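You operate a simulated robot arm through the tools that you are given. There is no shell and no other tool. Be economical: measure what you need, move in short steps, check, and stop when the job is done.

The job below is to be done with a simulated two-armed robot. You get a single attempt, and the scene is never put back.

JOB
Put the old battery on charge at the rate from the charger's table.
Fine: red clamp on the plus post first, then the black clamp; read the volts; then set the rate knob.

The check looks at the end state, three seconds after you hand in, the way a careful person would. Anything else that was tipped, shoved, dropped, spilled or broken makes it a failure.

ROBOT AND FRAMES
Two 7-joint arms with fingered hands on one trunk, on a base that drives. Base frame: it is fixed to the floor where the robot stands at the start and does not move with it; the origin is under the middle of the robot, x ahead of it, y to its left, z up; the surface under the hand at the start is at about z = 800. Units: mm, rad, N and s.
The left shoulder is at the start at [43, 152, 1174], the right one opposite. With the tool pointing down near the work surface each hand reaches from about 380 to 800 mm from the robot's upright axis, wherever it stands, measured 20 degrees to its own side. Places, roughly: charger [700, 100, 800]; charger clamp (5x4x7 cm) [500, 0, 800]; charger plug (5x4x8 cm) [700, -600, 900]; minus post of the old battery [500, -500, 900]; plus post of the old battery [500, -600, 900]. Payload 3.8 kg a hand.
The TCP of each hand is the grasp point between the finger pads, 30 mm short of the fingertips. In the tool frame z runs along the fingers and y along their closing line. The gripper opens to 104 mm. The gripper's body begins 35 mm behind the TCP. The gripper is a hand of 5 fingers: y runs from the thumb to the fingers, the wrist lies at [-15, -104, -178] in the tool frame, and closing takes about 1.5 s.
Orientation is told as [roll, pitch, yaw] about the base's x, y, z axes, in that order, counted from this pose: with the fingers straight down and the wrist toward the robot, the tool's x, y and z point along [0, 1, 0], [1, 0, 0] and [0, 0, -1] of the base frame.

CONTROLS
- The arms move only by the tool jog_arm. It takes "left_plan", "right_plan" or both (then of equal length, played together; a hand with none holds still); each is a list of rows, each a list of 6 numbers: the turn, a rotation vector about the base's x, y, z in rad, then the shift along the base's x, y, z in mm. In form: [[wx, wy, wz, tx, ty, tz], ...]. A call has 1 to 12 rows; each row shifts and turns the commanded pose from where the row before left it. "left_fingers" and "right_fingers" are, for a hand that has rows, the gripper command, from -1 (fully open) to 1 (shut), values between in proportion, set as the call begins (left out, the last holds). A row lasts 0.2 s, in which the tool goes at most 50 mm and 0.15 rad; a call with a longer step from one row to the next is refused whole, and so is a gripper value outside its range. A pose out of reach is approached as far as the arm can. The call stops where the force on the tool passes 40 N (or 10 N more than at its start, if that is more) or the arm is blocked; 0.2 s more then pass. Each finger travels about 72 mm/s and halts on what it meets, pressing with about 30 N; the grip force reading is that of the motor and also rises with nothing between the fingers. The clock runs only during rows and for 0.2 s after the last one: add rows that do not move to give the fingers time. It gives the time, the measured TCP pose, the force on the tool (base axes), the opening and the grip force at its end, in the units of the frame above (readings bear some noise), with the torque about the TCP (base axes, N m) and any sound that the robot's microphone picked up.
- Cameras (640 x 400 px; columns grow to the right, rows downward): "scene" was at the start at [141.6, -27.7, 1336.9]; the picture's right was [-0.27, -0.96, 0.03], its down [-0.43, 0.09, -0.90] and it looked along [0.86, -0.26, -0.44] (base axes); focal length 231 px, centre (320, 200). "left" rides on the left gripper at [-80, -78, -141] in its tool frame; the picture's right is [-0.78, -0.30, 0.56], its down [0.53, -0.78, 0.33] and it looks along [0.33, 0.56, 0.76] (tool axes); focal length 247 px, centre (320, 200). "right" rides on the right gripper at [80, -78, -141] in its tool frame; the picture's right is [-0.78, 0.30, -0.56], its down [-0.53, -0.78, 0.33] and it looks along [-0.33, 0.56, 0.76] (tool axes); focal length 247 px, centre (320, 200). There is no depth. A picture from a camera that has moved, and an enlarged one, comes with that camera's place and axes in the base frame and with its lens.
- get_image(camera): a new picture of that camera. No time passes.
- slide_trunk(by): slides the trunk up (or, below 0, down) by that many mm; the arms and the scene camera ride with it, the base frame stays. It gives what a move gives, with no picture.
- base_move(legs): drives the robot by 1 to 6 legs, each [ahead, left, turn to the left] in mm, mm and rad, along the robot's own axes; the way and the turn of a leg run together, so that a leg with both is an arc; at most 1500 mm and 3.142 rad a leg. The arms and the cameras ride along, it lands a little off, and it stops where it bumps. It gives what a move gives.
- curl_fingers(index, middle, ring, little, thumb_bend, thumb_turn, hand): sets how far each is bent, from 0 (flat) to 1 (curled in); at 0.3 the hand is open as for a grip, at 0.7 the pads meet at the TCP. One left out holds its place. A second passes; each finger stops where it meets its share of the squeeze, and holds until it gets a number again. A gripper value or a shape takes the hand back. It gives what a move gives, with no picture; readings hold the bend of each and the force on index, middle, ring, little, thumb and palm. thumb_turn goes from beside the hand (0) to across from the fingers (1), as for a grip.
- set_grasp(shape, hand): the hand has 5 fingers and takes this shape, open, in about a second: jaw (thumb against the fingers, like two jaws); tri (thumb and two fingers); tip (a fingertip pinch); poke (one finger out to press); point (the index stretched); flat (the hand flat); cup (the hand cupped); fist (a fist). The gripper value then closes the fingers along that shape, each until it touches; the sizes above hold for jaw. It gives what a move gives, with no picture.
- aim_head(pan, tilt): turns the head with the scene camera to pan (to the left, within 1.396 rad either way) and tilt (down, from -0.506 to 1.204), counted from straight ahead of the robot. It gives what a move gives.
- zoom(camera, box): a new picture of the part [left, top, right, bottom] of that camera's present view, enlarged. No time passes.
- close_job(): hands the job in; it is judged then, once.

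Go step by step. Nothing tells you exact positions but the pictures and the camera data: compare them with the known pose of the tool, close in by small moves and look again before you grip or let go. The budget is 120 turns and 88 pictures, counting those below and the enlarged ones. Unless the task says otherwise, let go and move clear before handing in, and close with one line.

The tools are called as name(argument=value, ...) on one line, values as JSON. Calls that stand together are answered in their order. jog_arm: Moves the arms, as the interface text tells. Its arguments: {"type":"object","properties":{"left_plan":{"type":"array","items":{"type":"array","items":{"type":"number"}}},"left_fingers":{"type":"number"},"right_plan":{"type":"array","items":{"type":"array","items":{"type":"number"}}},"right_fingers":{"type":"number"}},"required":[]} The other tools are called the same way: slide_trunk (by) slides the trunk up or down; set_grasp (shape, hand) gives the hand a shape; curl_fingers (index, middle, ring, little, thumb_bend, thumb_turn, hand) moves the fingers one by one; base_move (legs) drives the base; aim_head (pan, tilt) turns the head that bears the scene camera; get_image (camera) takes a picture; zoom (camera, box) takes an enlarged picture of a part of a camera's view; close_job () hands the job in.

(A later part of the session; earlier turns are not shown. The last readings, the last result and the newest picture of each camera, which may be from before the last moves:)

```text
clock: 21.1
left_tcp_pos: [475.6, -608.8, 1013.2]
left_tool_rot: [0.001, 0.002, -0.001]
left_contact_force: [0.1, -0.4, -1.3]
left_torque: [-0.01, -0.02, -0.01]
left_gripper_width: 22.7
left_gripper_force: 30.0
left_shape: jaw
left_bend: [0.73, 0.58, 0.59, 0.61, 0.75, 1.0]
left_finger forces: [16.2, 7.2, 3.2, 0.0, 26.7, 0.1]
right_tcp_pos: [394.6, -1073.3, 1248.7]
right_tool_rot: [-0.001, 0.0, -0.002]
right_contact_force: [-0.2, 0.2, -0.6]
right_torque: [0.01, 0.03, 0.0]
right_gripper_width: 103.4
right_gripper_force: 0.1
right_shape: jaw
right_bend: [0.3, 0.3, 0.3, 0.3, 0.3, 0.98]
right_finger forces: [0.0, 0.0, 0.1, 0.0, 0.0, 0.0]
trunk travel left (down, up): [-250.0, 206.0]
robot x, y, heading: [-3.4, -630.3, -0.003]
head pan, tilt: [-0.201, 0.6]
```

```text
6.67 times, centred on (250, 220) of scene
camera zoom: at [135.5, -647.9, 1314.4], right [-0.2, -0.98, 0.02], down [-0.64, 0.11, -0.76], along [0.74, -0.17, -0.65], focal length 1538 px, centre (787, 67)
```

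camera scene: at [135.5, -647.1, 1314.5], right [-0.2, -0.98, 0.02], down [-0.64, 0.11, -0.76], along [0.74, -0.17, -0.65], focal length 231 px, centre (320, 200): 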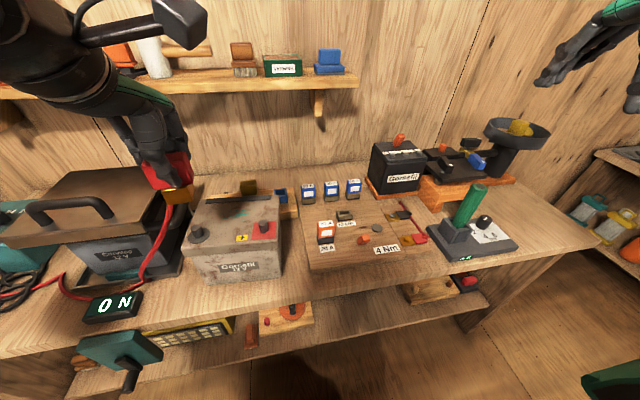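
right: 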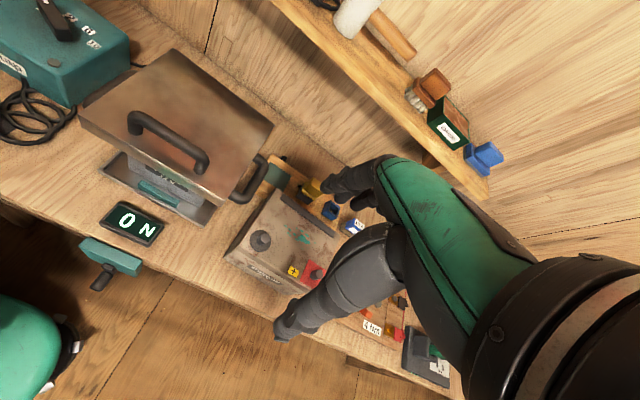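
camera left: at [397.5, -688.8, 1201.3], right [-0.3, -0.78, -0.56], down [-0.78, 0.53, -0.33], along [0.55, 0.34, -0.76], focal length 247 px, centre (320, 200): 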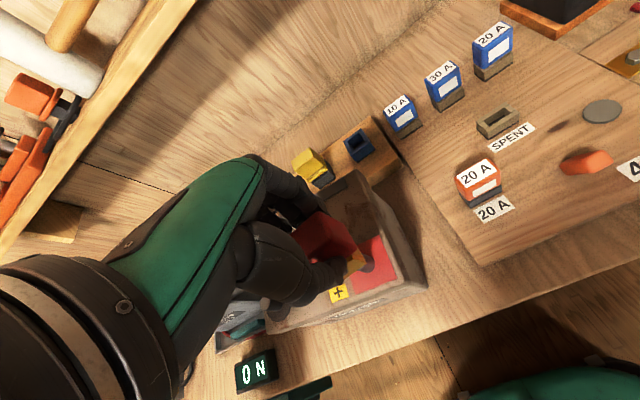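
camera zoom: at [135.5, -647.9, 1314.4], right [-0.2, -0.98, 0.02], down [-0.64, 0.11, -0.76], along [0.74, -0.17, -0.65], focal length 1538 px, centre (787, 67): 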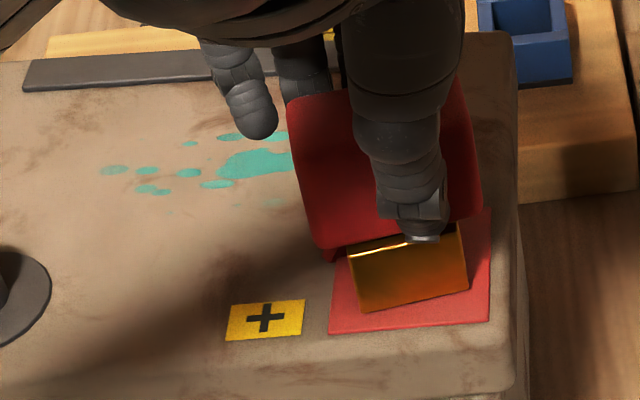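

The jaw sits around the post down at the lid. I'll open the hand without moving it and look.

jog_arm(left_plan=[[0, 0, 0, 0, 0, 0], [0, 0, 0, 0, 0, 0], [0, 0, 0, 0, 0, 0], [0, 0, 0, 0, 0, 0], [0, 0, 0, 0, 0, 0], [0, 0, 0, 0, 0, 0], [0, 0, 0, 0, 0, 0]], left_fingers=-1)

zoom(camera="scene", box=[210, 190, 290, 250])

zoom(camera="left", box=[250, 140, 450, 310])

```text
clock: 22.7
left_tcp_pos: [475.5, -609.6, 1012.7]
left_tool_rot: [-0.001, 0.002, 0.0]
left_contact_force: [0.2, 0.1, 0.2]
left_torque: [0.02, -0.02, 0.0]
left_gripper_width: 103.8
left_gripper_force: 0.0
left_shape: jaw
left_bend: [0.3, 0.3, 0.3, 0.3, 0.3, 0.98]
left_finger forces: [0.1, 0.1, 0.0, 0.0, 0.1, 0.0]
right_tcp_pos: [395.9, -1074.1, 1249.2]
right_tool_rot: [0.001, -0.001, -0.001]
right_contact_force: [0.0, -0.1, 0.3]
right_torque: [0.01, 0.02, 0.0]
right_gripper_width: 103.4
right_gripper_force: 0.2
right_shape: jaw
right_bend: [0.3, 0.3, 0.3, 0.3, 0.3, 0.98]
right_finger forces: [0.0, 0.2, 0.0, 0.0, 0.0, 0.0]
trunk travel left (down, up): [-250.0, 206.0]
robot x, y, heading: [-1.8, -629.4, -0.003]
head pan, tilt: [-0.201, 0.6]
```

```text
6.67 times, centred on (250, 220) of scene
camera zoom: at [135.4, -647.9, 1314.5], right [-0.2, -0.98, 0.02], down [-0.64, 0.11, -0.76], along [0.74, -0.17, -0.65], focal length 1538 px, centre (787, 67)
```

zoom: 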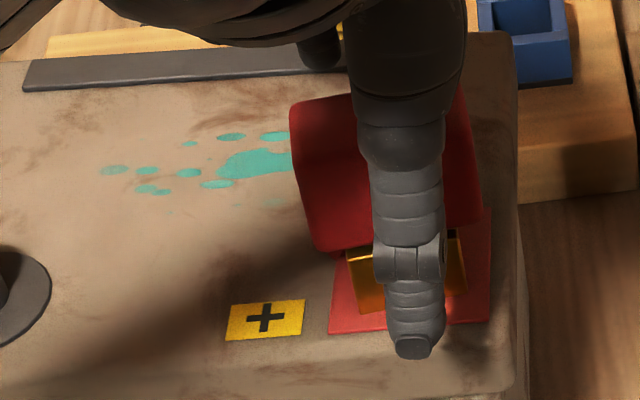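

```text
2.35 times, centred on (350, 225) of left
camera zoom: at [397.8, -688.7, 1154.0], right [-0.3, -0.78, -0.56], down [-0.78, 0.53, -0.33], along [0.55, 0.33, -0.76], focal length 581 px, centre (249, 141)
```

zoom: 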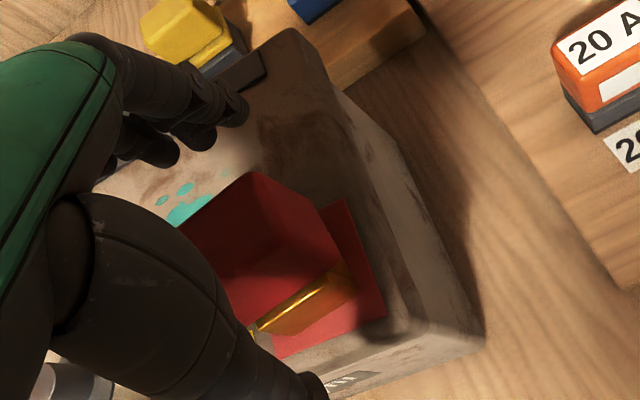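

The clamp stayed in place on the post. I'll raise the hand straight up and verify.

jog_arm(left_plan=[[0, 0, 0, 0, 0, 15], [0, 0, 0, 0, 0, 30], [0, 0, 0, 0, 0, 40], [0, 0, 0, 0, 0, 40], [0, 0, 0, -20, 20, 30]])

get_image(camera="scene")

zoom(camera="scene", box=[200, 180, 290, 250])

```text
clock: 23.9
left_tcp_pos: [453.7, -588.6, 1168.1]
left_tool_rot: [-0.003, -0.002, 0.0]
left_contact_force: [-0.1, 1.2, 0.4]
left_torque: [-0.01, -0.05, -0.02]
left_gripper_width: 103.8
left_gripper_force: 0.0
left_shape: jaw
left_bend: [0.3, 0.3, 0.3, 0.3, 0.3, 0.98]
left_finger forces: [0.0, 0.1, 0.0, 0.0, 0.0, 0.0]
right_tcp_pos: [394.6, -1071.8, 1250.5]
right_tool_rot: [-0.002, -0.001, -0.001]
right_contact_force: [0.4, -0.2, 0.0]
right_torque: [-0.02, -0.04, -0.05]
right_gripper_width: 103.4
right_gripper_force: 0.1
right_shape: jaw
right_bend: [0.3, 0.3, 0.3, 0.3, 0.3, 0.98]
right_finger forces: [0.0, 0.0, 0.0, 0.0, 0.0, 0.0]
trunk travel left (down, up): [-250.0, 206.0]
robot x, y, heading: [1.5, -629.1, -0.005]
head pan, tilt: [-0.201, 0.6]
```

```text
51 pictures are left
camera scene: at [134.1, -646.6, 1314.7], right [-0.2, -0.98, 0.02], down [-0.64, 0.11, -0.76], along [0.74, -0.17, -0.65], focal length 231 px, centre (320, 200)
```

scene: 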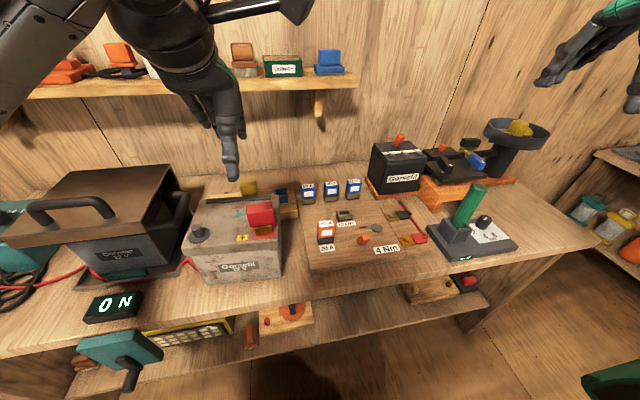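

```text
5.71 times, centred on (245, 215) of scene
camera zoom: at [134.1, -646.6, 1314.7], right [-0.2, -0.98, 0.02], down [-0.64, 0.11, -0.76], along [0.74, -0.17, -0.65], focal length 1318 px, centre (749, 114)
```

zoom: 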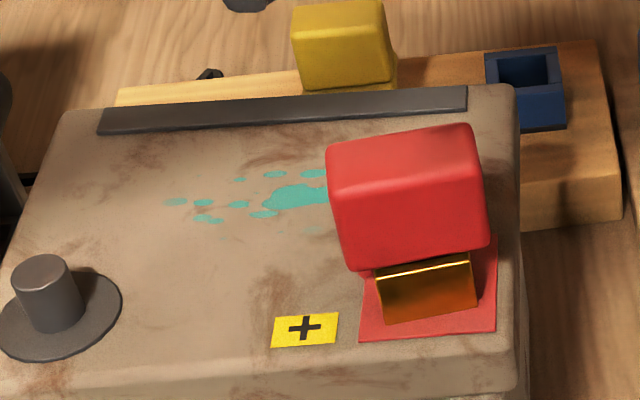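

The red clamp is seated on the plus post. Next I'll drive back for the black clamp.

base_move(legs=[[0, 600, 0]])

aim_head(pan=0.0, tilt=0.75)

get_image(camera="scene")

get_image(camera="left")

```text
clock: 27.3
left_tcp_pos: [458.1, 8.0, 1166.6]
left_tool_rot: [-0.001, 0.002, -0.005]
left_contact_force: [0.5, 0.7, -1.0]
left_torque: [0.02, 0.03, 0.01]
left_gripper_width: 103.6
left_gripper_force: 0.0
left_shape: jaw
left_bend: [0.3, 0.3, 0.3, 0.3, 0.3, 0.98]
left_finger forces: [0.0, 0.1, 0.0, 0.0, 0.0, 0.0]
right_tcp_pos: [395.8, -476.1, 1249.6]
right_tool_rot: [-0.002, 0.0, -0.005]
right_contact_force: [-0.2, -0.8, -0.4]
right_torque: [-0.01, -0.02, 0.01]
right_gripper_width: 103.8
right_gripper_force: 0.1
right_shape: jaw
right_bend: [0.3, 0.3, 0.3, 0.3, 0.3, 0.98]
right_finger forces: [0.0, 0.0, 0.1, 0.1, 0.0, 0.1]
trunk travel left (down, up): [-250.0, 206.0]
robot x, y, heading: [5.6, -23.5, -0.006]
head pan, tilt: [-0.201, 0.6]
```

```text
clock: 28.0
left_tcp_pos: [456.8, 7.9, 1166.5]
left_tool_rot: [0.0, 0.002, -0.006]
left_contact_force: [-1.0, 0.1, 0.5]
left_torque: [-0.02, -0.01, 0.02]
left_gripper_width: 103.6
left_gripper_force: 0.1
left_shape: jaw
left_bend: [0.3, 0.3, 0.3, 0.3, 0.3, 0.98]
left_finger forces: [0.0, 0.0, 0.0, 0.1, 0.1, 0.0]
right_tcp_pos: [395.6, -474.6, 1249.4]
right_tool_rot: [-0.001, 0.0, -0.007]
right_contact_force: [0.4, 0.3, 0.7]
right_torque: [-0.01, -0.01, -0.03]
right_gripper_width: 103.6
right_gripper_force: 0.0
right_shape: jaw
right_bend: [0.3, 0.3, 0.3, 0.3, 0.3, 0.98]
right_finger forces: [0.1, 0.0, 0.0, 0.1, 0.0, 0.1]
trunk travel left (down, up): [-250.0, 206.0]
robot x, y, heading: [1.0, -27.0, -0.011]
head pan, tilt: [0.0, 0.75]
```

```text
49 pictures are left
camera scene: at [133.1, -30.6, 1302.1], right [-0.01, -1.0, 0.0], down [-0.76, 0.01, -0.65], along [0.65, -0.01, -0.76], focal length 231 px, centre (320, 200)
```

scene: 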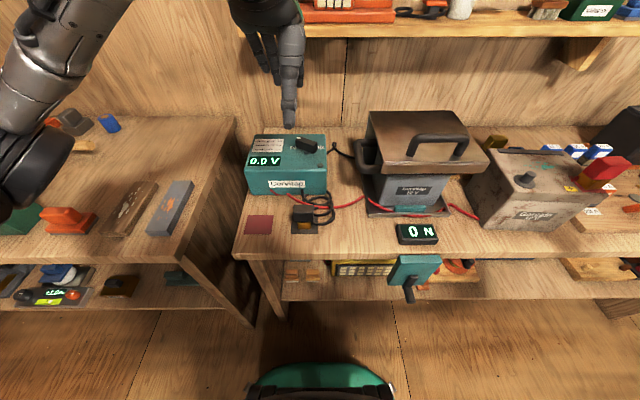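

```text
48 pictures are left
camera left: at [379.8, -71.1, 1306.9], right [-0.3, -0.77, -0.56], down [-0.77, 0.54, -0.33], along [0.56, 0.33, -0.76], focal length 247 px, centre (320, 200)
```

left: 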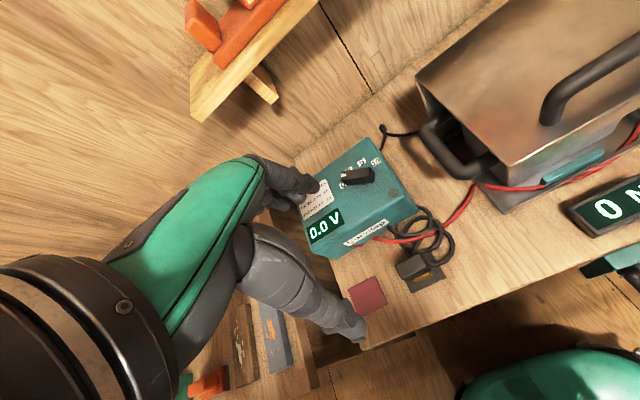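

The black clamp is undisturbed and the red cable runs past it at the back. I'll zoom in to locate it.

zoom(camera="scene", box=[240, 170, 352, 250])

zoom(camera="left", box=[340, 200, 480, 310])

```text
5.00 times, centred on (296, 210) of scene
camera zoom: at [133.1, -30.6, 1302.1], right [-0.01, -1.0, 0.0], down [-0.76, 0.01, -0.65], along [0.65, -0.01, -0.76], focal length 1154 px, centre (440, 150)
```

zoom: 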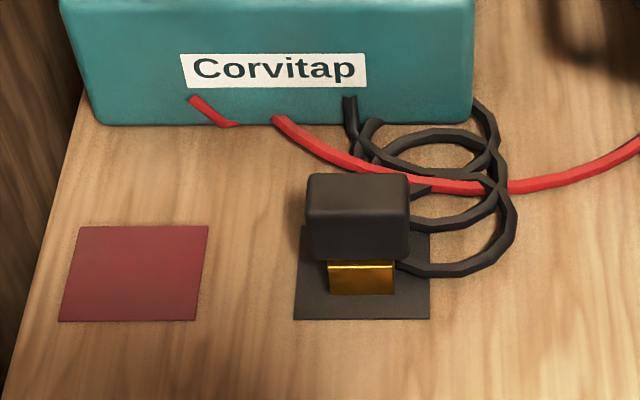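

```text
3.64 times, centred on (410, 255) of left
camera zoom: at [379.8, -71.1, 1306.9], right [-0.3, -0.77, -0.56], down [-0.77, 0.54, -0.33], along [0.56, 0.33, -0.76], focal length 898 px, centre (-7, 0)
```

zoom: 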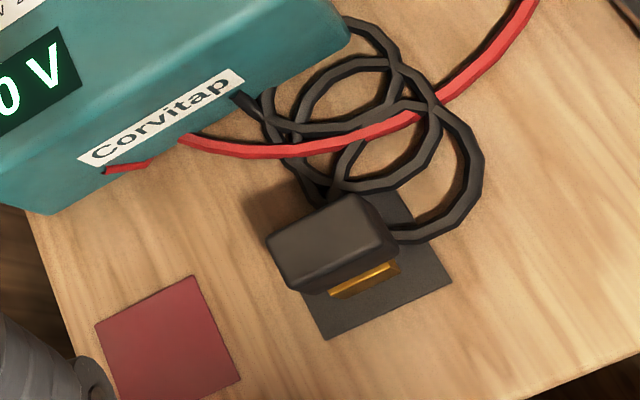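

The black clamp's grip point is about [482,4,862]. I'll come down with the fingers only partly open to stay clear of the red cable behind it, pausing above first.

jog_arm(left_plan=[[0, 0, 0, 5, -0.8, -43], [0, 0, 0, 5, -0.8, -43], [0, 0, 0, 5, -0.8, -43], [0, 0, 0, 5, -0.8, -43], [0, 0, 0, 5, -0.8, -43]], left_fingers=-0.3)

get_image(camera="left")

zoom(camera="scene", box=[240, 130, 368, 250])

```text
clock: 29.2
left_tcp_pos: [484.7, 6.0, 950.5]
left_tool_rot: [0.0, -0.001, -0.007]
left_contact_force: [0.2, -0.1, 0.2]
left_torque: [0.0, -0.01, 0.0]
left_gripper_width: 67.8
left_gripper_force: 0.0
left_shape: jaw
left_bend: [0.28, 0.39, 0.35, 0.36, 0.62, 1.0]
left_finger forces: [0.0, 0.0, 0.0, 0.0, 0.0, 0.0]
right_tcp_pos: [395.7, -476.6, 1248.2]
right_tool_rot: [-0.001, 0.001, -0.008]
right_contact_force: [-0.4, 0.1, 0.5]
right_torque: [0.03, -0.03, -0.03]
right_gripper_width: 103.7
right_gripper_force: 0.1
right_shape: jaw
right_bend: [0.3, 0.3, 0.3, 0.3, 0.3, 0.98]
right_finger forces: [0.1, 0.1, 0.0, 0.0, 0.1, 0.0]
trunk travel left (down, up): [-250.0, 206.0]
robot x, y, heading: [3.9, -26.6, -0.007]
head pan, tilt: [0.0, 0.75]
```

```text
45 pictures are left
camera left: at [406.0, -73.8, 1091.0], right [-0.3, -0.77, -0.56], down [-0.77, 0.54, -0.33], along [0.56, 0.33, -0.76], focal length 247 px, centre (320, 200)
```

left: 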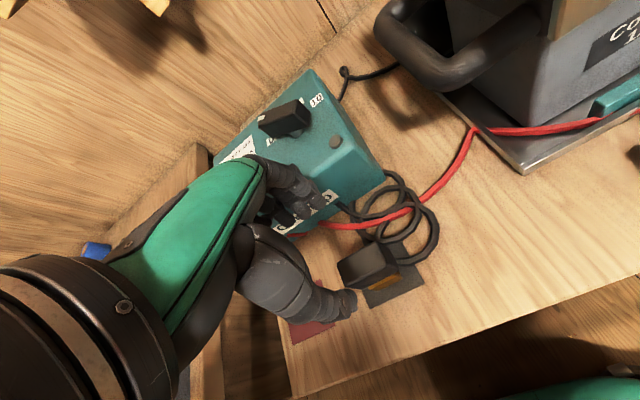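

```text
3.33 times, centred on (304, 190) of scene
camera zoom: at [133.2, -30.8, 1302.1], right [-0.01, -1.0, 0.0], down [-0.76, 0.01, -0.65], along [0.65, -0.01, -0.76], focal length 769 px, centre (373, 233)
```

zoom: 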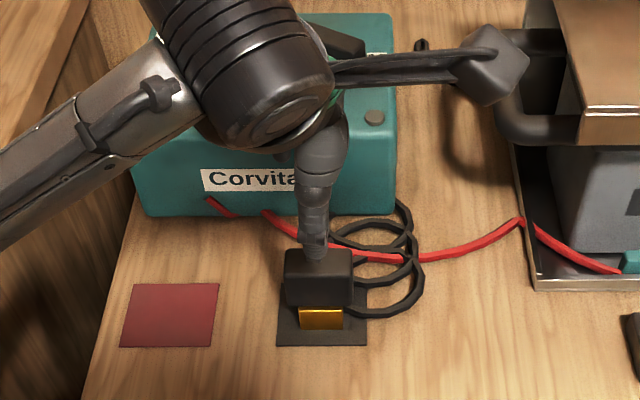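

A partial close moves only the thumb, so I'll go fully open as with the red clamp and descend to z≈864. That keeps the tips near 834, above the cables.

jog_arm(left_plan=[[0, 0, 0, 0, 0, 0], [0, 0, 0, 0, 0, 0], [0, 0, 0, 0, 0, 0], [0, 0, 0, -1, -1, -28], [0, 0, 0, -1, -1, -28], [0, 0, 0, 0, 0, -28], [0, 0, 0, 0, 0, 0]], left_fingers=-1)

get_image(camera="left")

zoom(camera="scene", box=[240, 160, 352, 250])

```text
clock: 30.8
left_tcp_pos: [480.6, 0.4, 866.2]
left_tool_rot: [-0.001, 0.0, -0.005]
left_contact_force: [-1.0, 0.0, 0.5]
left_torque: [-0.01, -0.02, 0.0]
left_gripper_width: 103.7
left_gripper_force: 0.0
left_shape: jaw
left_bend: [0.3, 0.3, 0.3, 0.3, 0.3, 0.98]
left_finger forces: [0.0, 0.1, 0.0, 0.0, 0.0, 0.0]
right_tcp_pos: [396.0, -476.1, 1250.4]
right_tool_rot: [0.001, 0.0, -0.007]
right_contact_force: [-0.3, -0.2, -0.1]
right_torque: [-0.01, 0.0, 0.0]
right_gripper_width: 103.6
right_gripper_force: 0.0
right_shape: jaw
right_bend: [0.3, 0.3, 0.3, 0.3, 0.3, 0.98]
right_finger forces: [0.0, 0.0, 0.0, 0.0, 0.1, 0.0]
trunk travel left (down, up): [-250.0, 206.0]
robot x, y, heading: [1.1, -26.0, -0.002]
head pan, tilt: [0.0, 0.75]
```

```text
43 pictures are left
camera left: at [402.9, -77.6, 1006.5], right [-0.3, -0.77, -0.56], down [-0.77, 0.54, -0.33], along [0.56, 0.33, -0.76], focal length 247 px, centre (320, 200)
```

left: 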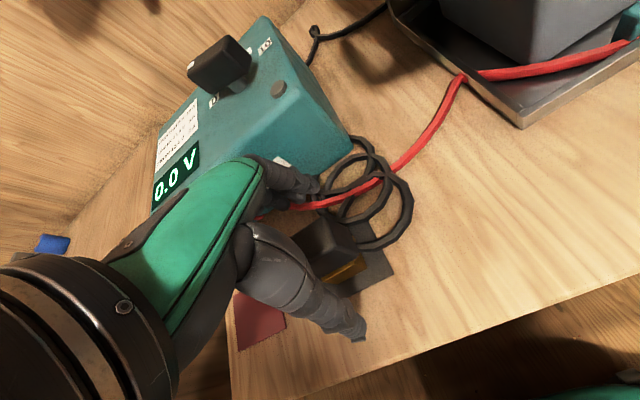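

```text
4.44 times, centred on (296, 205) of scene
camera zoom: at [133.1, -30.9, 1302.1], right [-0.01, -1.0, 0.0], down [-0.76, 0.01, -0.65], along [0.65, 0.0, -0.76], focal length 1025 px, centre (427, 178)
```

zoom: 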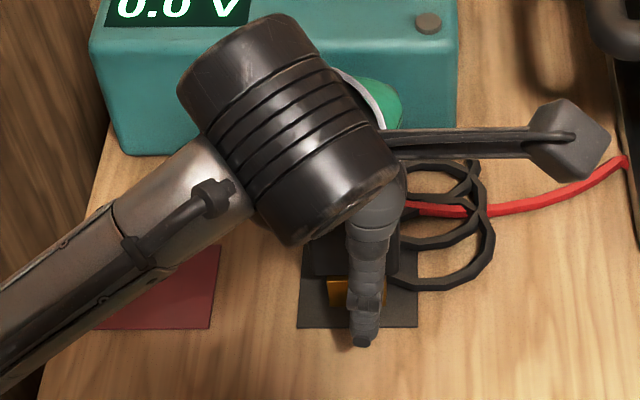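

The thumb is 3–4 mm too far to -y, so I'll shift and close.

jog_arm(left_plan=[[0, 0, 0, 1, 4, -3], [0, 0, 0, 0, 0, 0]])

jog_arm(left_plan=[[0, 0, 0, 0, 0, 0], [0, 0, 0, 0, 0, 0], [0, 0, 0, 0, 0, 0], [0, 0, 0, 0, 0, 0], [0, 0, 0, 0, 0, 0], [0, 0, 0, 0, 0, 0], [0, 0, 0, 0, 0, 0], [0, 0, 0, 0, 0, 0]], left_fingers=1)

zoom(camera="left", box=[200, 120, 440, 350])

zoom(camera="scene", box=[240, 160, 352, 250])

```text
clock: 31.4
left_tcp_pos: [481.7, 6.3, 863.7]
left_tool_rot: [0.0, 0.002, -0.004]
left_contact_force: [-0.4, 0.2, 0.5]
left_torque: [0.01, 0.03, 0.0]
left_gripper_width: 103.4
left_gripper_force: 0.1
left_shape: jaw
left_bend: [0.3, 0.3, 0.3, 0.3, 0.3, 0.98]
left_finger forces: [0.0, 0.1, 0.0, 0.0, 0.0, 0.1]
right_tcp_pos: [395.7, -475.3, 1248.4]
right_tool_rot: [0.0, 0.0, -0.006]
right_contact_force: [-0.5, 1.1, 0.0]
right_torque: [0.04, 0.01, 0.01]
right_gripper_width: 103.5
right_gripper_force: 0.0
right_shape: jaw
right_bend: [0.3, 0.3, 0.3, 0.3, 0.3, 0.98]
right_finger forces: [0.1, 0.0, 0.1, 0.1, 0.0, 0.0]
trunk travel left (down, up): [-250.0, 206.0]
robot x, y, heading: [2.0, -26.5, -0.003]
head pan, tilt: [0.0, 0.75]
```

```text
clock: 33.2
left_tcp_pos: [482.4, 5.5, 863.5]
left_tool_rot: [-0.001, 0.003, -0.006]
left_contact_force: [-0.2, 0.1, -0.4]
left_torque: [-0.01, -0.03, -0.01]
left_gripper_width: 22.3
left_gripper_force: 30.1
left_shape: jaw
left_bend: [0.73, 0.6, 0.6, 0.64, 0.75, 1.0]
left_finger forces: [16.3, 7.3, 3.2, 0.0, 27.0, 0.1]
right_tcp_pos: [394.4, -475.5, 1249.6]
right_tool_rot: [0.002, 0.001, -0.006]
right_contact_force: [0.2, 0.2, -0.2]
right_torque: [0.02, -0.02, 0.0]
right_gripper_width: 103.4
right_gripper_force: 0.1
right_shape: jaw
right_bend: [0.3, 0.3, 0.3, 0.3, 0.3, 0.98]
right_finger forces: [0.0, 0.0, 0.0, 0.0, 0.1, 0.1]
trunk travel left (down, up): [-250.0, 206.0]
robot x, y, heading: [5.5, -27.9, -0.005]
head pan, tilt: [0.0, 0.75]
```

```text
1.74 times, centred on (320, 235) of left
camera zoom: at [403.9, -73.3, 1004.3], right [-0.3, -0.77, -0.56], down [-0.77, 0.54, -0.33], along [0.56, 0.33, -0.76], focal length 430 px, centre (320, 139)
```

zoom: 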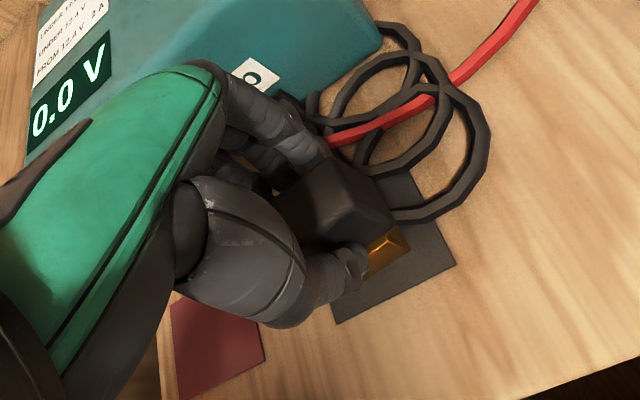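

```text
4.44 times, centred on (296, 205) of scene
camera zoom: at [133.1, -30.9, 1302.1], right [-0.01, -1.0, 0.0], down [-0.76, 0.01, -0.65], along [0.65, 0.0, -0.76], focal length 1025 px, centre (427, 178)
```

zoom: 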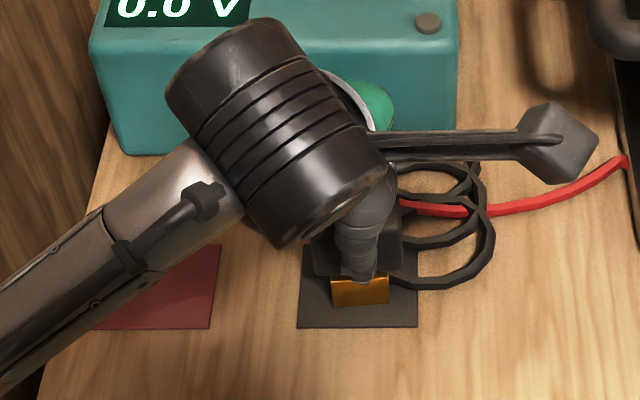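

The grip matches the one on the red clamp. I'll lift straight up.

jog_arm(left_plan=[[0, 0, 0, 0, 0, 15], [0, 0, 0, 0, 0, 25], [0, 0, 0, -5, 0, 40], [0, 0, 0, -10, 0, 42], [0, 0, 0, -10, 0, 42], [0, 0, 0, -10, 0, 42], [0, 0, 0, -10, 0, 42], [0, 0, 0, -5, 0, 42]])

get_image(camera="scene")

get_image(camera="left")

```text
clock: 35.0
left_tcp_pos: [434.0, 4.5, 1153.6]
left_tool_rot: [-0.002, 0.002, -0.004]
left_contact_force: [-0.1, 0.5, -0.9]
left_torque: [0.03, 0.0, 0.02]
left_gripper_width: 22.6
left_gripper_force: 30.1
left_shape: jaw
left_bend: [0.73, 0.6, 0.6, 0.64, 0.75, 1.0]
left_finger forces: [16.6, 7.1, 3.1, 0.1, 27.0, 0.0]
right_tcp_pos: [396.1, -476.4, 1248.5]
right_tool_rot: [0.001, 0.0, -0.007]
right_contact_force: [0.0, -0.3, 0.4]
right_torque: [0.02, 0.02, -0.01]
right_gripper_width: 103.5
right_gripper_force: 0.0
right_shape: jaw
right_bend: [0.3, 0.3, 0.3, 0.3, 0.3, 0.98]
right_finger forces: [0.0, 0.0, 0.0, 0.1, 0.0, 0.0]
trunk travel left (down, up): [-250.0, 206.0]
robot x, y, heading: [0.3, -24.4, -0.008]
head pan, tilt: [0.0, 0.75]
```

```text
39 pictures are left
camera scene: at [132.6, -31.0, 1302.2], right [-0.01, -1.0, 0.0], down [-0.76, 0.01, -0.65], along [0.65, 0.0, -0.76], focal length 231 px, centre (320, 200)
```

scene: 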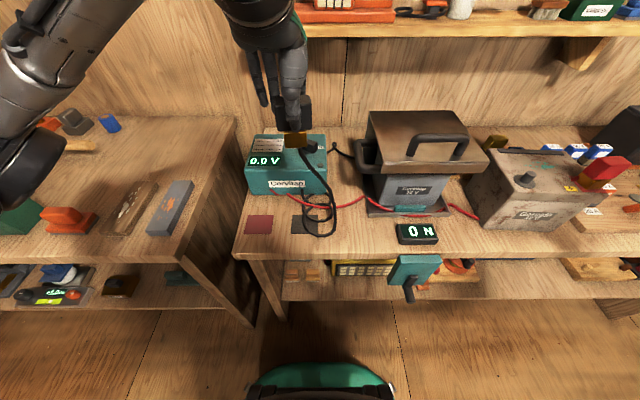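

```text
38 pictures are left
camera left: at [356.2, -74.7, 1294.2], right [-0.3, -0.77, -0.56], down [-0.77, 0.54, -0.33], along [0.56, 0.33, -0.76], focal length 247 px, centre (320, 200)
```

left: 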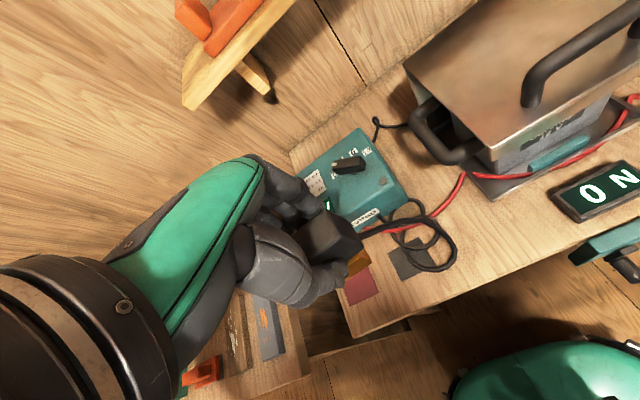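

The black clamp is held, with its cable free. I'll drive right to the minus post.

base_move(legs=[[0, -465, 0]])

aim_head(pan=-0.15, tilt=0.7)

get_image(camera="scene")

zoom(camera="left", box=[250, 120, 480, 330])

```text
clock: 37.8
left_tcp_pos: [431.0, -455.0, 1153.5]
left_tool_rot: [-0.001, 0.003, -0.003]
left_contact_force: [0.2, -0.5, -1.6]
left_torque: [-0.02, 0.01, 0.02]
left_gripper_width: 22.4
left_gripper_force: 29.8
left_shape: jaw
left_bend: [0.73, 0.6, 0.6, 0.64, 0.75, 1.0]
left_finger forces: [16.7, 7.1, 3.2, 0.0, 27.0, 0.0]
right_tcp_pos: [393.5, -935.2, 1249.2]
right_tool_rot: [-0.002, 0.0, -0.007]
right_contact_force: [-0.7, -0.1, -0.6]
right_torque: [0.02, -0.01, 0.05]
right_gripper_width: 104.0
right_gripper_force: 0.2
right_shape: jaw
right_bend: [0.3, 0.3, 0.3, 0.3, 0.3, 0.98]
right_finger forces: [0.0, 0.0, 0.0, 0.0, 0.0, 0.0]
trunk travel left (down, up): [-250.0, 206.0]
robot x, y, heading: [1.2, -485.2, -0.011]
head pan, tilt: [0.0, 0.75]
```

```text
clock: 38.5
left_tcp_pos: [431.0, -456.9, 1153.2]
left_tool_rot: [0.0, 0.003, -0.004]
left_contact_force: [0.4, -0.1, -1.0]
left_torque: [0.02, 0.02, -0.02]
left_gripper_width: 22.2
left_gripper_force: 29.7
left_shape: jaw
left_bend: [0.73, 0.6, 0.6, 0.64, 0.75, 1.0]
left_finger forces: [16.7, 7.1, 3.2, 0.0, 27.0, 0.1]
right_tcp_pos: [393.9, -936.0, 1250.3]
right_tool_rot: [-0.001, 0.0, -0.004]
right_contact_force: [-0.3, -0.7, -0.6]
right_torque: [-0.02, 0.01, -0.01]
right_gripper_width: 103.6
right_gripper_force: 0.0
right_shape: jaw
right_bend: [0.3, 0.3, 0.3, 0.3, 0.3, 0.98]
right_finger forces: [0.0, 0.0, 0.0, 0.0, 0.0, 0.0]
trunk travel left (down, up): [-250.0, 206.0]
robot x, y, heading: [-0.1, -485.8, -0.007]
head pan, tilt: [-0.15, 0.7]
```

```text
37 pictures are left
camera scene: at [131.6, -504.3, 1306.1], right [-0.15, -0.99, 0.02], down [-0.72, 0.1, -0.69], along [0.68, -0.12, -0.73], focal length 231 px, centre (320, 200)
```

scene: 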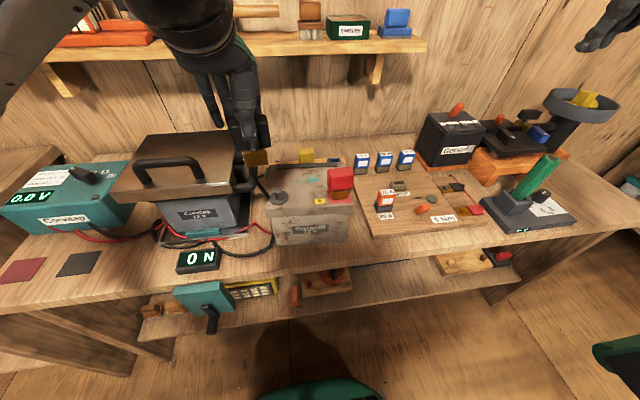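

```text
1.90 times, centred on (365, 225) of left
camera zoom: at [353.8, -535.0, 1293.9], right [-0.3, -0.78, -0.56], down [-0.78, 0.54, -0.33], along [0.56, 0.33, -0.76], focal length 470 px, centre (234, 152)
```

zoom: 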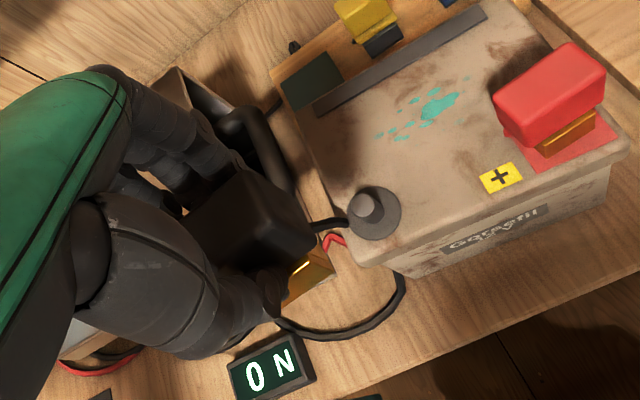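

I can see the minus post. I'll zoom the scene to fix its position.

zoom(camera="scene", box=[220, 130, 360, 250])

```text
3.33 times, centred on (290, 190) of scene
camera zoom: at [131.6, -504.3, 1306.1], right [-0.15, -0.99, 0.02], down [-0.72, 0.1, -0.69], along [0.68, -0.12, -0.73], focal length 769 px, centre (420, 233)
```

zoom: 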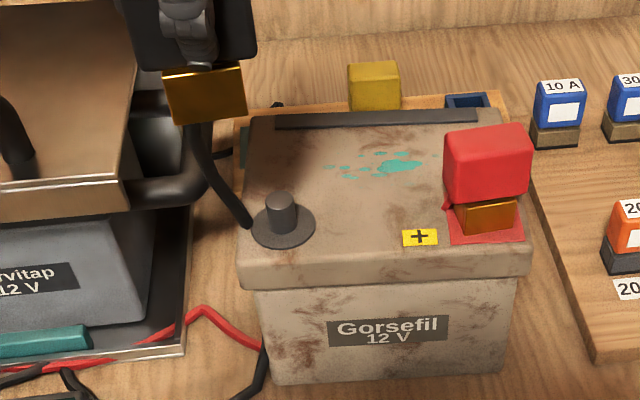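

The minus post is near [483,-477,974] and the brass is about centred under the grasp point. The neighbouring box handle at roughly [535,-422,955] stays below my fingertips. I'll move above the post.

jog_arm(left_plan=[[0, 0, 0, 13, -5.3, -20], [0, 0, 0, 13, -5.3, -25], [0, 0, 0, 13, -5.3, -25], [0, 0, 0, 13, -5.3, -27], [0, 0, 0, 0, 0, 0]])

zoom(camera="scene", box=[220, 120, 330, 240])

get_image(camera="left")

```text
clock: 39.7
left_tcp_pos: [482.2, -477.1, 1055.7]
left_tool_rot: [-0.001, 0.001, -0.004]
left_contact_force: [0.7, -0.5, -1.2]
left_torque: [-0.01, -0.06, -0.04]
left_gripper_width: 22.2
left_gripper_force: 30.3
left_shape: jaw
left_bend: [0.73, 0.6, 0.6, 0.64, 0.75, 1.0]
left_finger forces: [16.7, 7.0, 3.3, 0.0, 27.0, 0.0]
right_tcp_pos: [392.8, -936.8, 1249.2]
right_tool_rot: [0.0, -0.001, -0.004]
right_contact_force: [0.0, -0.8, -0.2]
right_torque: [0.0, 0.02, 0.04]
right_gripper_width: 103.7
right_gripper_force: 0.0
right_shape: jaw
right_bend: [0.3, 0.3, 0.3, 0.3, 0.3, 0.98]
right_finger forces: [0.0, 0.0, 0.1, 0.0, 0.0, 0.0]
trunk travel left (down, up): [-250.0, 206.0]
robot x, y, heading: [1.9, -488.9, -0.003]
head pan, tilt: [-0.15, 0.7]
```

```text
3.33 times, centred on (275, 180) of scene
camera zoom: at [131.3, -504.0, 1306.2], right [-0.15, -0.99, 0.02], down [-0.72, 0.1, -0.69], along [0.68, -0.12, -0.73], focal length 769 px, centre (470, 267)
```

zoom: 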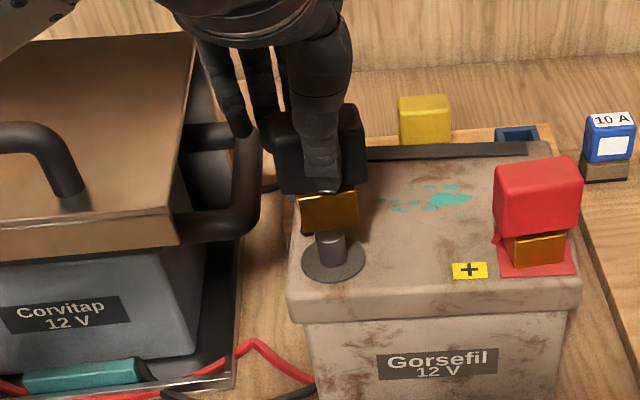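

```text
33 pictures are left
camera left: at [405.3, -556.3, 1196.6], right [-0.3, -0.78, -0.56], down [-0.78, 0.54, -0.33], along [0.56, 0.33, -0.76], focal length 247 px, centre (320, 200)
```

left: 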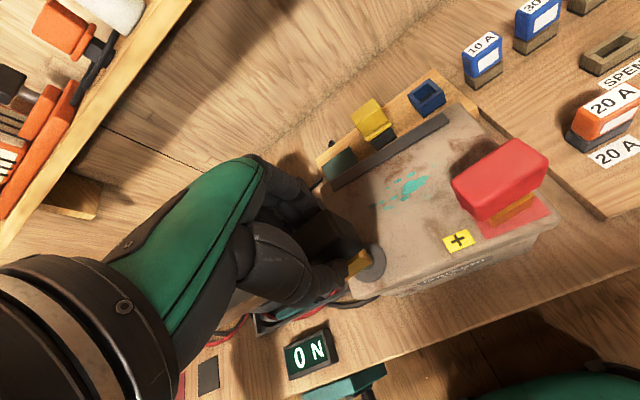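

The clamp is aligned within about 2 mm. I'll lower in small steps and watch the force and the neighbouring handle.

jog_arm(left_plan=[[0, 0, 0, 0, -1, -7], [0, 0, 0, 0, 0, -7], [0, 0, 0, 0, 0, -7], [0, 0, 0, 0, 0, -5], [0, 0, 0, 0, 0, 0]])

zoom(camera="scene", box=[230, 130, 310, 210])

```text
clock: 40.9
left_tcp_pos: [483.0, -477.9, 1029.3]
left_tool_rot: [0.0, 0.003, -0.003]
left_contact_force: [1.1, 0.8, -0.9]
left_torque: [0.02, -0.02, -0.01]
left_gripper_width: 22.2
left_gripper_force: 30.3
left_shape: jaw
left_bend: [0.73, 0.6, 0.61, 0.64, 0.75, 1.0]
left_finger forces: [16.8, 7.2, 3.2, 0.0, 27.0, 0.0]
right_tcp_pos: [393.9, -935.2, 1248.9]
right_tool_rot: [0.001, 0.001, -0.005]
right_contact_force: [0.5, 0.0, 0.2]
right_torque: [0.0, 0.0, 0.01]
right_gripper_width: 103.4
right_gripper_force: 0.0
right_shape: jaw
right_bend: [0.3, 0.3, 0.3, 0.3, 0.3, 0.98]
right_finger forces: [0.0, 0.0, 0.1, 0.0, 0.1, 0.1]
trunk travel left (down, up): [-250.0, 206.0]
robot x, y, heading: [1.1, -485.5, -0.006]
head pan, tilt: [-0.15, 0.7]
```

```text
5.00 times, centred on (270, 170) of scene
camera zoom: at [131.5, -504.0, 1306.2], right [-0.15, -0.99, 0.02], down [-0.72, 0.1, -0.69], along [0.68, -0.12, -0.73], focal length 1154 px, centre (570, 350)
```

zoom: 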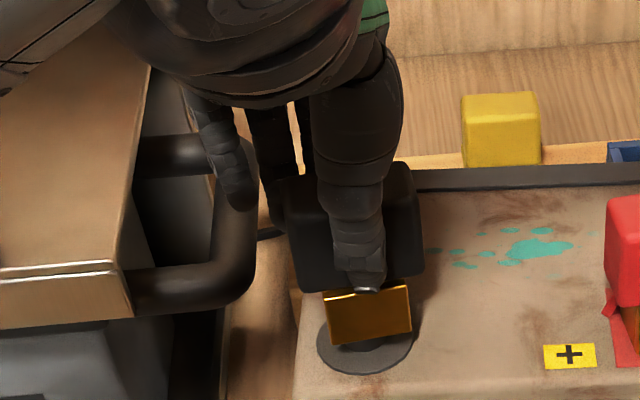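

By triangulation the handle bar is at about z 920, some 60 mm below my fingertips, so it is clear. I'll lower the clamp the rest of the way.

jog_arm(left_plan=[[0, 0, 0, 0, 0, -4], [0, 0, 0, 0, 0, -4], [0, 0, 0, 0, 0, -4], [0, 0, 0, 0, 0, -3], [0, 0, 0, 0, 0, 0]])

zoom(camera="scene", box=[230, 130, 310, 210])

```text
clock: 42.1
left_tcp_pos: [483.6, -476.7, 1015.1]
left_tool_rot: [0.0, 0.002, -0.004]
left_contact_force: [0.7, 0.1, -1.3]
left_torque: [-0.01, -0.05, -0.01]
left_gripper_width: 22.2
left_gripper_force: 30.0
left_shape: jaw
left_bend: [0.73, 0.6, 0.61, 0.64, 0.75, 1.0]
left_finger forces: [17.1, 7.3, 3.2, 0.1, 26.9, 0.0]
right_tcp_pos: [394.2, -935.4, 1249.8]
right_tool_rot: [0.001, -0.001, -0.006]
right_contact_force: [0.7, 0.0, -0.1]
right_torque: [0.05, 0.01, -0.01]
right_gripper_width: 103.6
right_gripper_force: 0.0
right_shape: jaw
right_bend: [0.3, 0.3, 0.3, 0.3, 0.3, 0.98]
right_finger forces: [0.1, 0.0, 0.0, 0.0, 0.1, 0.0]
trunk travel left (down, up): [-250.0, 206.0]
robot x, y, heading: [-1.8, -486.1, -0.005]
head pan, tilt: [-0.15, 0.7]
```

```text
5.00 times, centred on (270, 170) of scene
camera zoom: at [131.7, -504.0, 1306.1], right [-0.15, -0.99, 0.02], down [-0.72, 0.1, -0.69], along [0.68, -0.12, -0.73], focal length 1154 px, centre (570, 350)
```

zoom: 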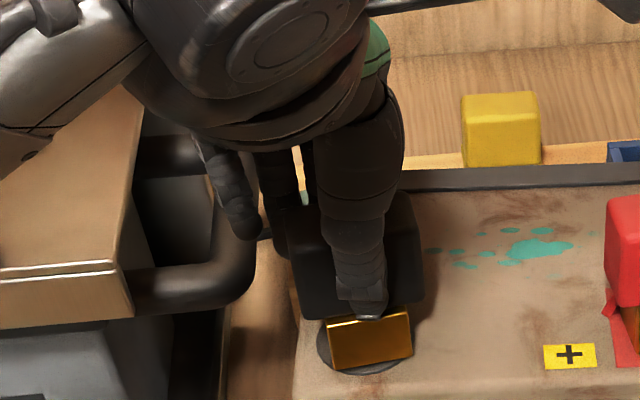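

Now the jaw surrounds the minus post down at the lid. I'll open in place, rise and check.

jog_arm(left_plan=[[0, 0, 0, 0, 0, 0], [0, 0, 0, 0, 0, 0], [0, 0, 0, 0, 0, 0], [0, 0, 0, 0, 0, 0], [0, 0, 0, 0, 0, 0], [0, 0, 0, 0, 0, 0], [0, 0, 0, 0, 0, 0]], left_fingers=-1)

jog_arm(left_plan=[[0, 0, 0, 0, 0, 15], [0, 0, 0, 0, 0, 30], [0, 0, 0, 0, 0, 40], [0, 0, 0, 0, 0, 40], [0, 0, 0, -20, 0, 40]])

get_image(camera="scene")

zoom(camera="scene", box=[240, 150, 370, 250])

zoom(camera="scene", box=[0, 150, 140, 250])

```text
clock: 43.7
left_tcp_pos: [483.5, -476.4, 1015.4]
left_tool_rot: [-0.001, 0.001, -0.005]
left_contact_force: [0.7, 0.0, 0.2]
left_torque: [-0.03, -0.01, 0.0]
left_gripper_width: 103.6
left_gripper_force: 0.0
left_shape: jaw
left_bend: [0.3, 0.3, 0.3, 0.3, 0.3, 0.98]
left_finger forces: [0.0, 0.1, 0.1, 0.1, 0.1, 0.1]
right_tcp_pos: [393.1, -935.9, 1248.5]
right_tool_rot: [0.0, 0.001, -0.006]
right_contact_force: [-0.3, 0.6, -1.5]
right_torque: [-0.01, -0.01, -0.01]
right_gripper_width: 103.4
right_gripper_force: 0.0
right_shape: jaw
right_bend: [0.3, 0.3, 0.3, 0.3, 0.3, 0.98]
right_finger forces: [0.1, 0.1, 0.2, 0.0, 0.1, 0.1]
trunk travel left (down, up): [-250.0, 206.0]
robot x, y, heading: [-0.1, -491.2, -0.009]
head pan, tilt: [-0.15, 0.7]
```

```text
clock: 44.9
left_tcp_pos: [461.6, -479.2, 1181.4]
left_tool_rot: [0.0, 0.001, -0.003]
left_contact_force: [-0.1, 0.2, -0.1]
left_torque: [-0.03, -0.01, 0.0]
left_gripper_width: 103.8
left_gripper_force: 0.1
left_shape: jaw
left_bend: [0.3, 0.3, 0.3, 0.3, 0.3, 0.98]
left_finger forces: [0.0, 0.1, 0.0, 0.0, 0.1, 0.0]
right_tcp_pos: [392.1, -935.7, 1249.0]
right_tool_rot: [0.002, -0.001, -0.006]
right_contact_force: [-0.6, -1.1, 0.2]
right_torque: [-0.02, -0.01, -0.04]
right_gripper_width: 103.5
right_gripper_force: 0.0
right_shape: jaw
right_bend: [0.3, 0.3, 0.3, 0.3, 0.3, 0.98]
right_finger forces: [0.0, 0.0, 0.0, 0.0, 0.0, 0.0]
trunk travel left (down, up): [-250.0, 206.0]
robot x, y, heading: [-3.0, -486.9, -0.004]
head pan, tilt: [-0.15, 0.7]
```

```text
30 pictures are left
camera scene: at [130.0, -504.2, 1306.4], right [-0.15, -0.99, 0.02], down [-0.72, 0.1, -0.69], along [0.68, -0.12, -0.72], focal length 231 px, centre (320, 200)
```

scene: 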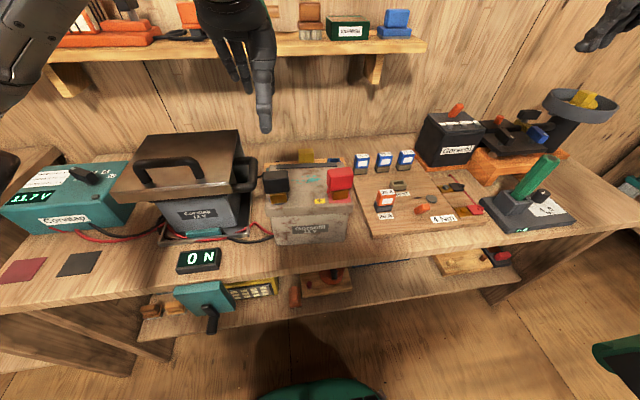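

```text
4.00 times, centred on (305, 200) of scene
camera zoom: at [130.0, -504.2, 1306.4], right [-0.15, -0.99, 0.02], down [-0.72, 0.1, -0.69], along [0.68, -0.12, -0.72], focal length 923 px, centre (380, 200)
```

zoom: 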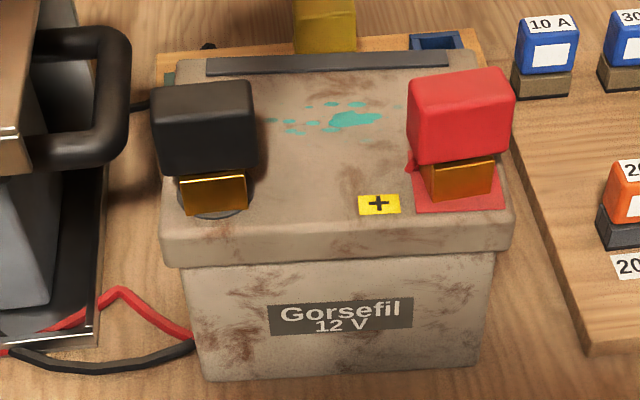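

```text
4.00 times, centred on (70, 200) of scene
camera zoom: at [130.0, -504.2, 1306.4], right [-0.15, -0.99, 0.02], down [-0.72, 0.1, -0.69], along [0.68, -0.12, -0.72], focal length 923 px, centre (1320, 200)
```

zoom: 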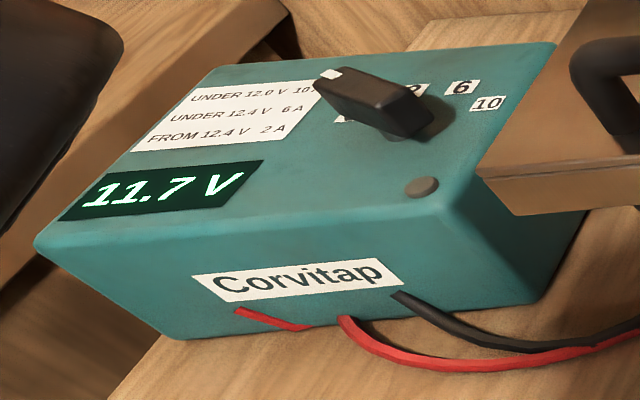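

Both clamps are seated and the display reads 11.7 V, under 12.0, so the rate is 10 A. Next I'll drive back to the charger and look closely at the knob.

base_move(legs=[[0, 475, 0]])

jog_arm(left_plan=[[0, 0, 0, 20, 10, -20], [0, 0, 0, 20, 10, -20]])

zoom(camera="left", box=[260, 100, 460, 260])

zoom(camera="scene", box=[190, 50, 390, 200])

```text
clock: 47.7
left_tcp_pos: [467.2, -7.3, 1180.5]
left_tool_rot: [0.001, 0.003, -0.009]
left_contact_force: [-0.8, 0.2, 0.4]
left_torque: [-0.02, -0.01, -0.01]
left_gripper_width: 103.8
left_gripper_force: 0.1
left_shape: jaw
left_bend: [0.3, 0.3, 0.3, 0.3, 0.3, 0.98]
left_finger forces: [0.0, 0.0, 0.0, 0.0, 0.0, 0.0]
right_tcp_pos: [394.8, -463.1, 1248.7]
right_tool_rot: [0.001, 0.001, -0.011]
right_contact_force: [-0.7, -0.3, 0.8]
right_torque: [-0.01, -0.02, 0.0]
right_gripper_width: 103.4
right_gripper_force: 0.1
right_shape: jaw
right_bend: [0.3, 0.3, 0.3, 0.3, 0.3, 0.98]
right_finger forces: [0.0, 0.1, 0.1, 0.0, 0.0, 0.1]
trunk travel left (down, up): [-250.0, 206.0]
robot x, y, heading: [7.5, -15.1, -0.008]
head pan, tilt: [-0.15, 0.7]
```

```text
clock: 48.3
left_tcp_pos: [508.4, 15.7, 1138.5]
left_tool_rot: [-0.003, 0.0, -0.009]
left_contact_force: [-0.7, -0.1, -0.1]
left_torque: [0.0, 0.0, -0.03]
left_gripper_width: 103.8
left_gripper_force: 0.2
left_shape: jaw
left_bend: [0.3, 0.3, 0.3, 0.3, 0.3, 0.98]
left_finger forces: [0.0, 0.0, 0.1, 0.1, 0.1, 0.0]
right_tcp_pos: [396.5, -462.6, 1249.1]
right_tool_rot: [-0.002, 0.003, -0.01]
right_contact_force: [-0.5, 0.0, -0.2]
right_torque: [-0.01, 0.0, 0.01]
right_gripper_width: 103.5
right_gripper_force: 0.0
right_shape: jaw
right_bend: [0.3, 0.3, 0.3, 0.3, 0.3, 0.98]
right_finger forces: [0.0, 0.1, 0.0, 0.0, 0.0, 0.1]
trunk travel left (down, up): [-250.0, 206.0]
robot x, y, heading: [2.5, -15.7, -0.008]
head pan, tilt: [-0.15, 0.7]
```

```text
2.50 times, centred on (360, 180) of left
camera zoom: at [430.1, -64.0, 1279.0], right [-0.3, -0.77, -0.56], down [-0.77, 0.54, -0.33], along [0.56, 0.33, -0.76], focal length 617 px, centre (220, 250)
```

zoom: 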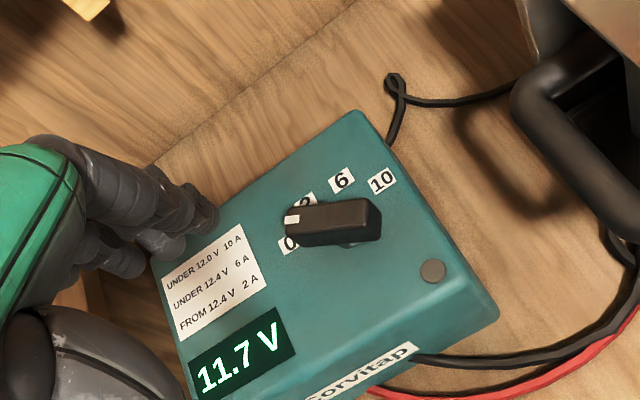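

```text
2.67 times, centred on (290, 125) of scene
camera zoom: at [136.1, -29.2, 1306.1], right [-0.16, -0.99, 0.02], down [-0.72, 0.1, -0.69], along [0.68, -0.12, -0.73], focal length 615 px, centre (400, 400)
```

zoom: 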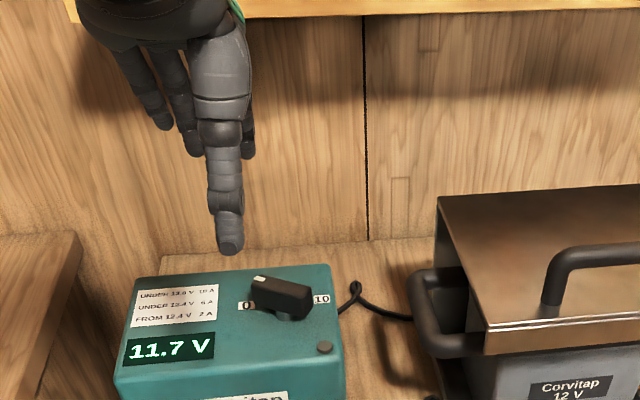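

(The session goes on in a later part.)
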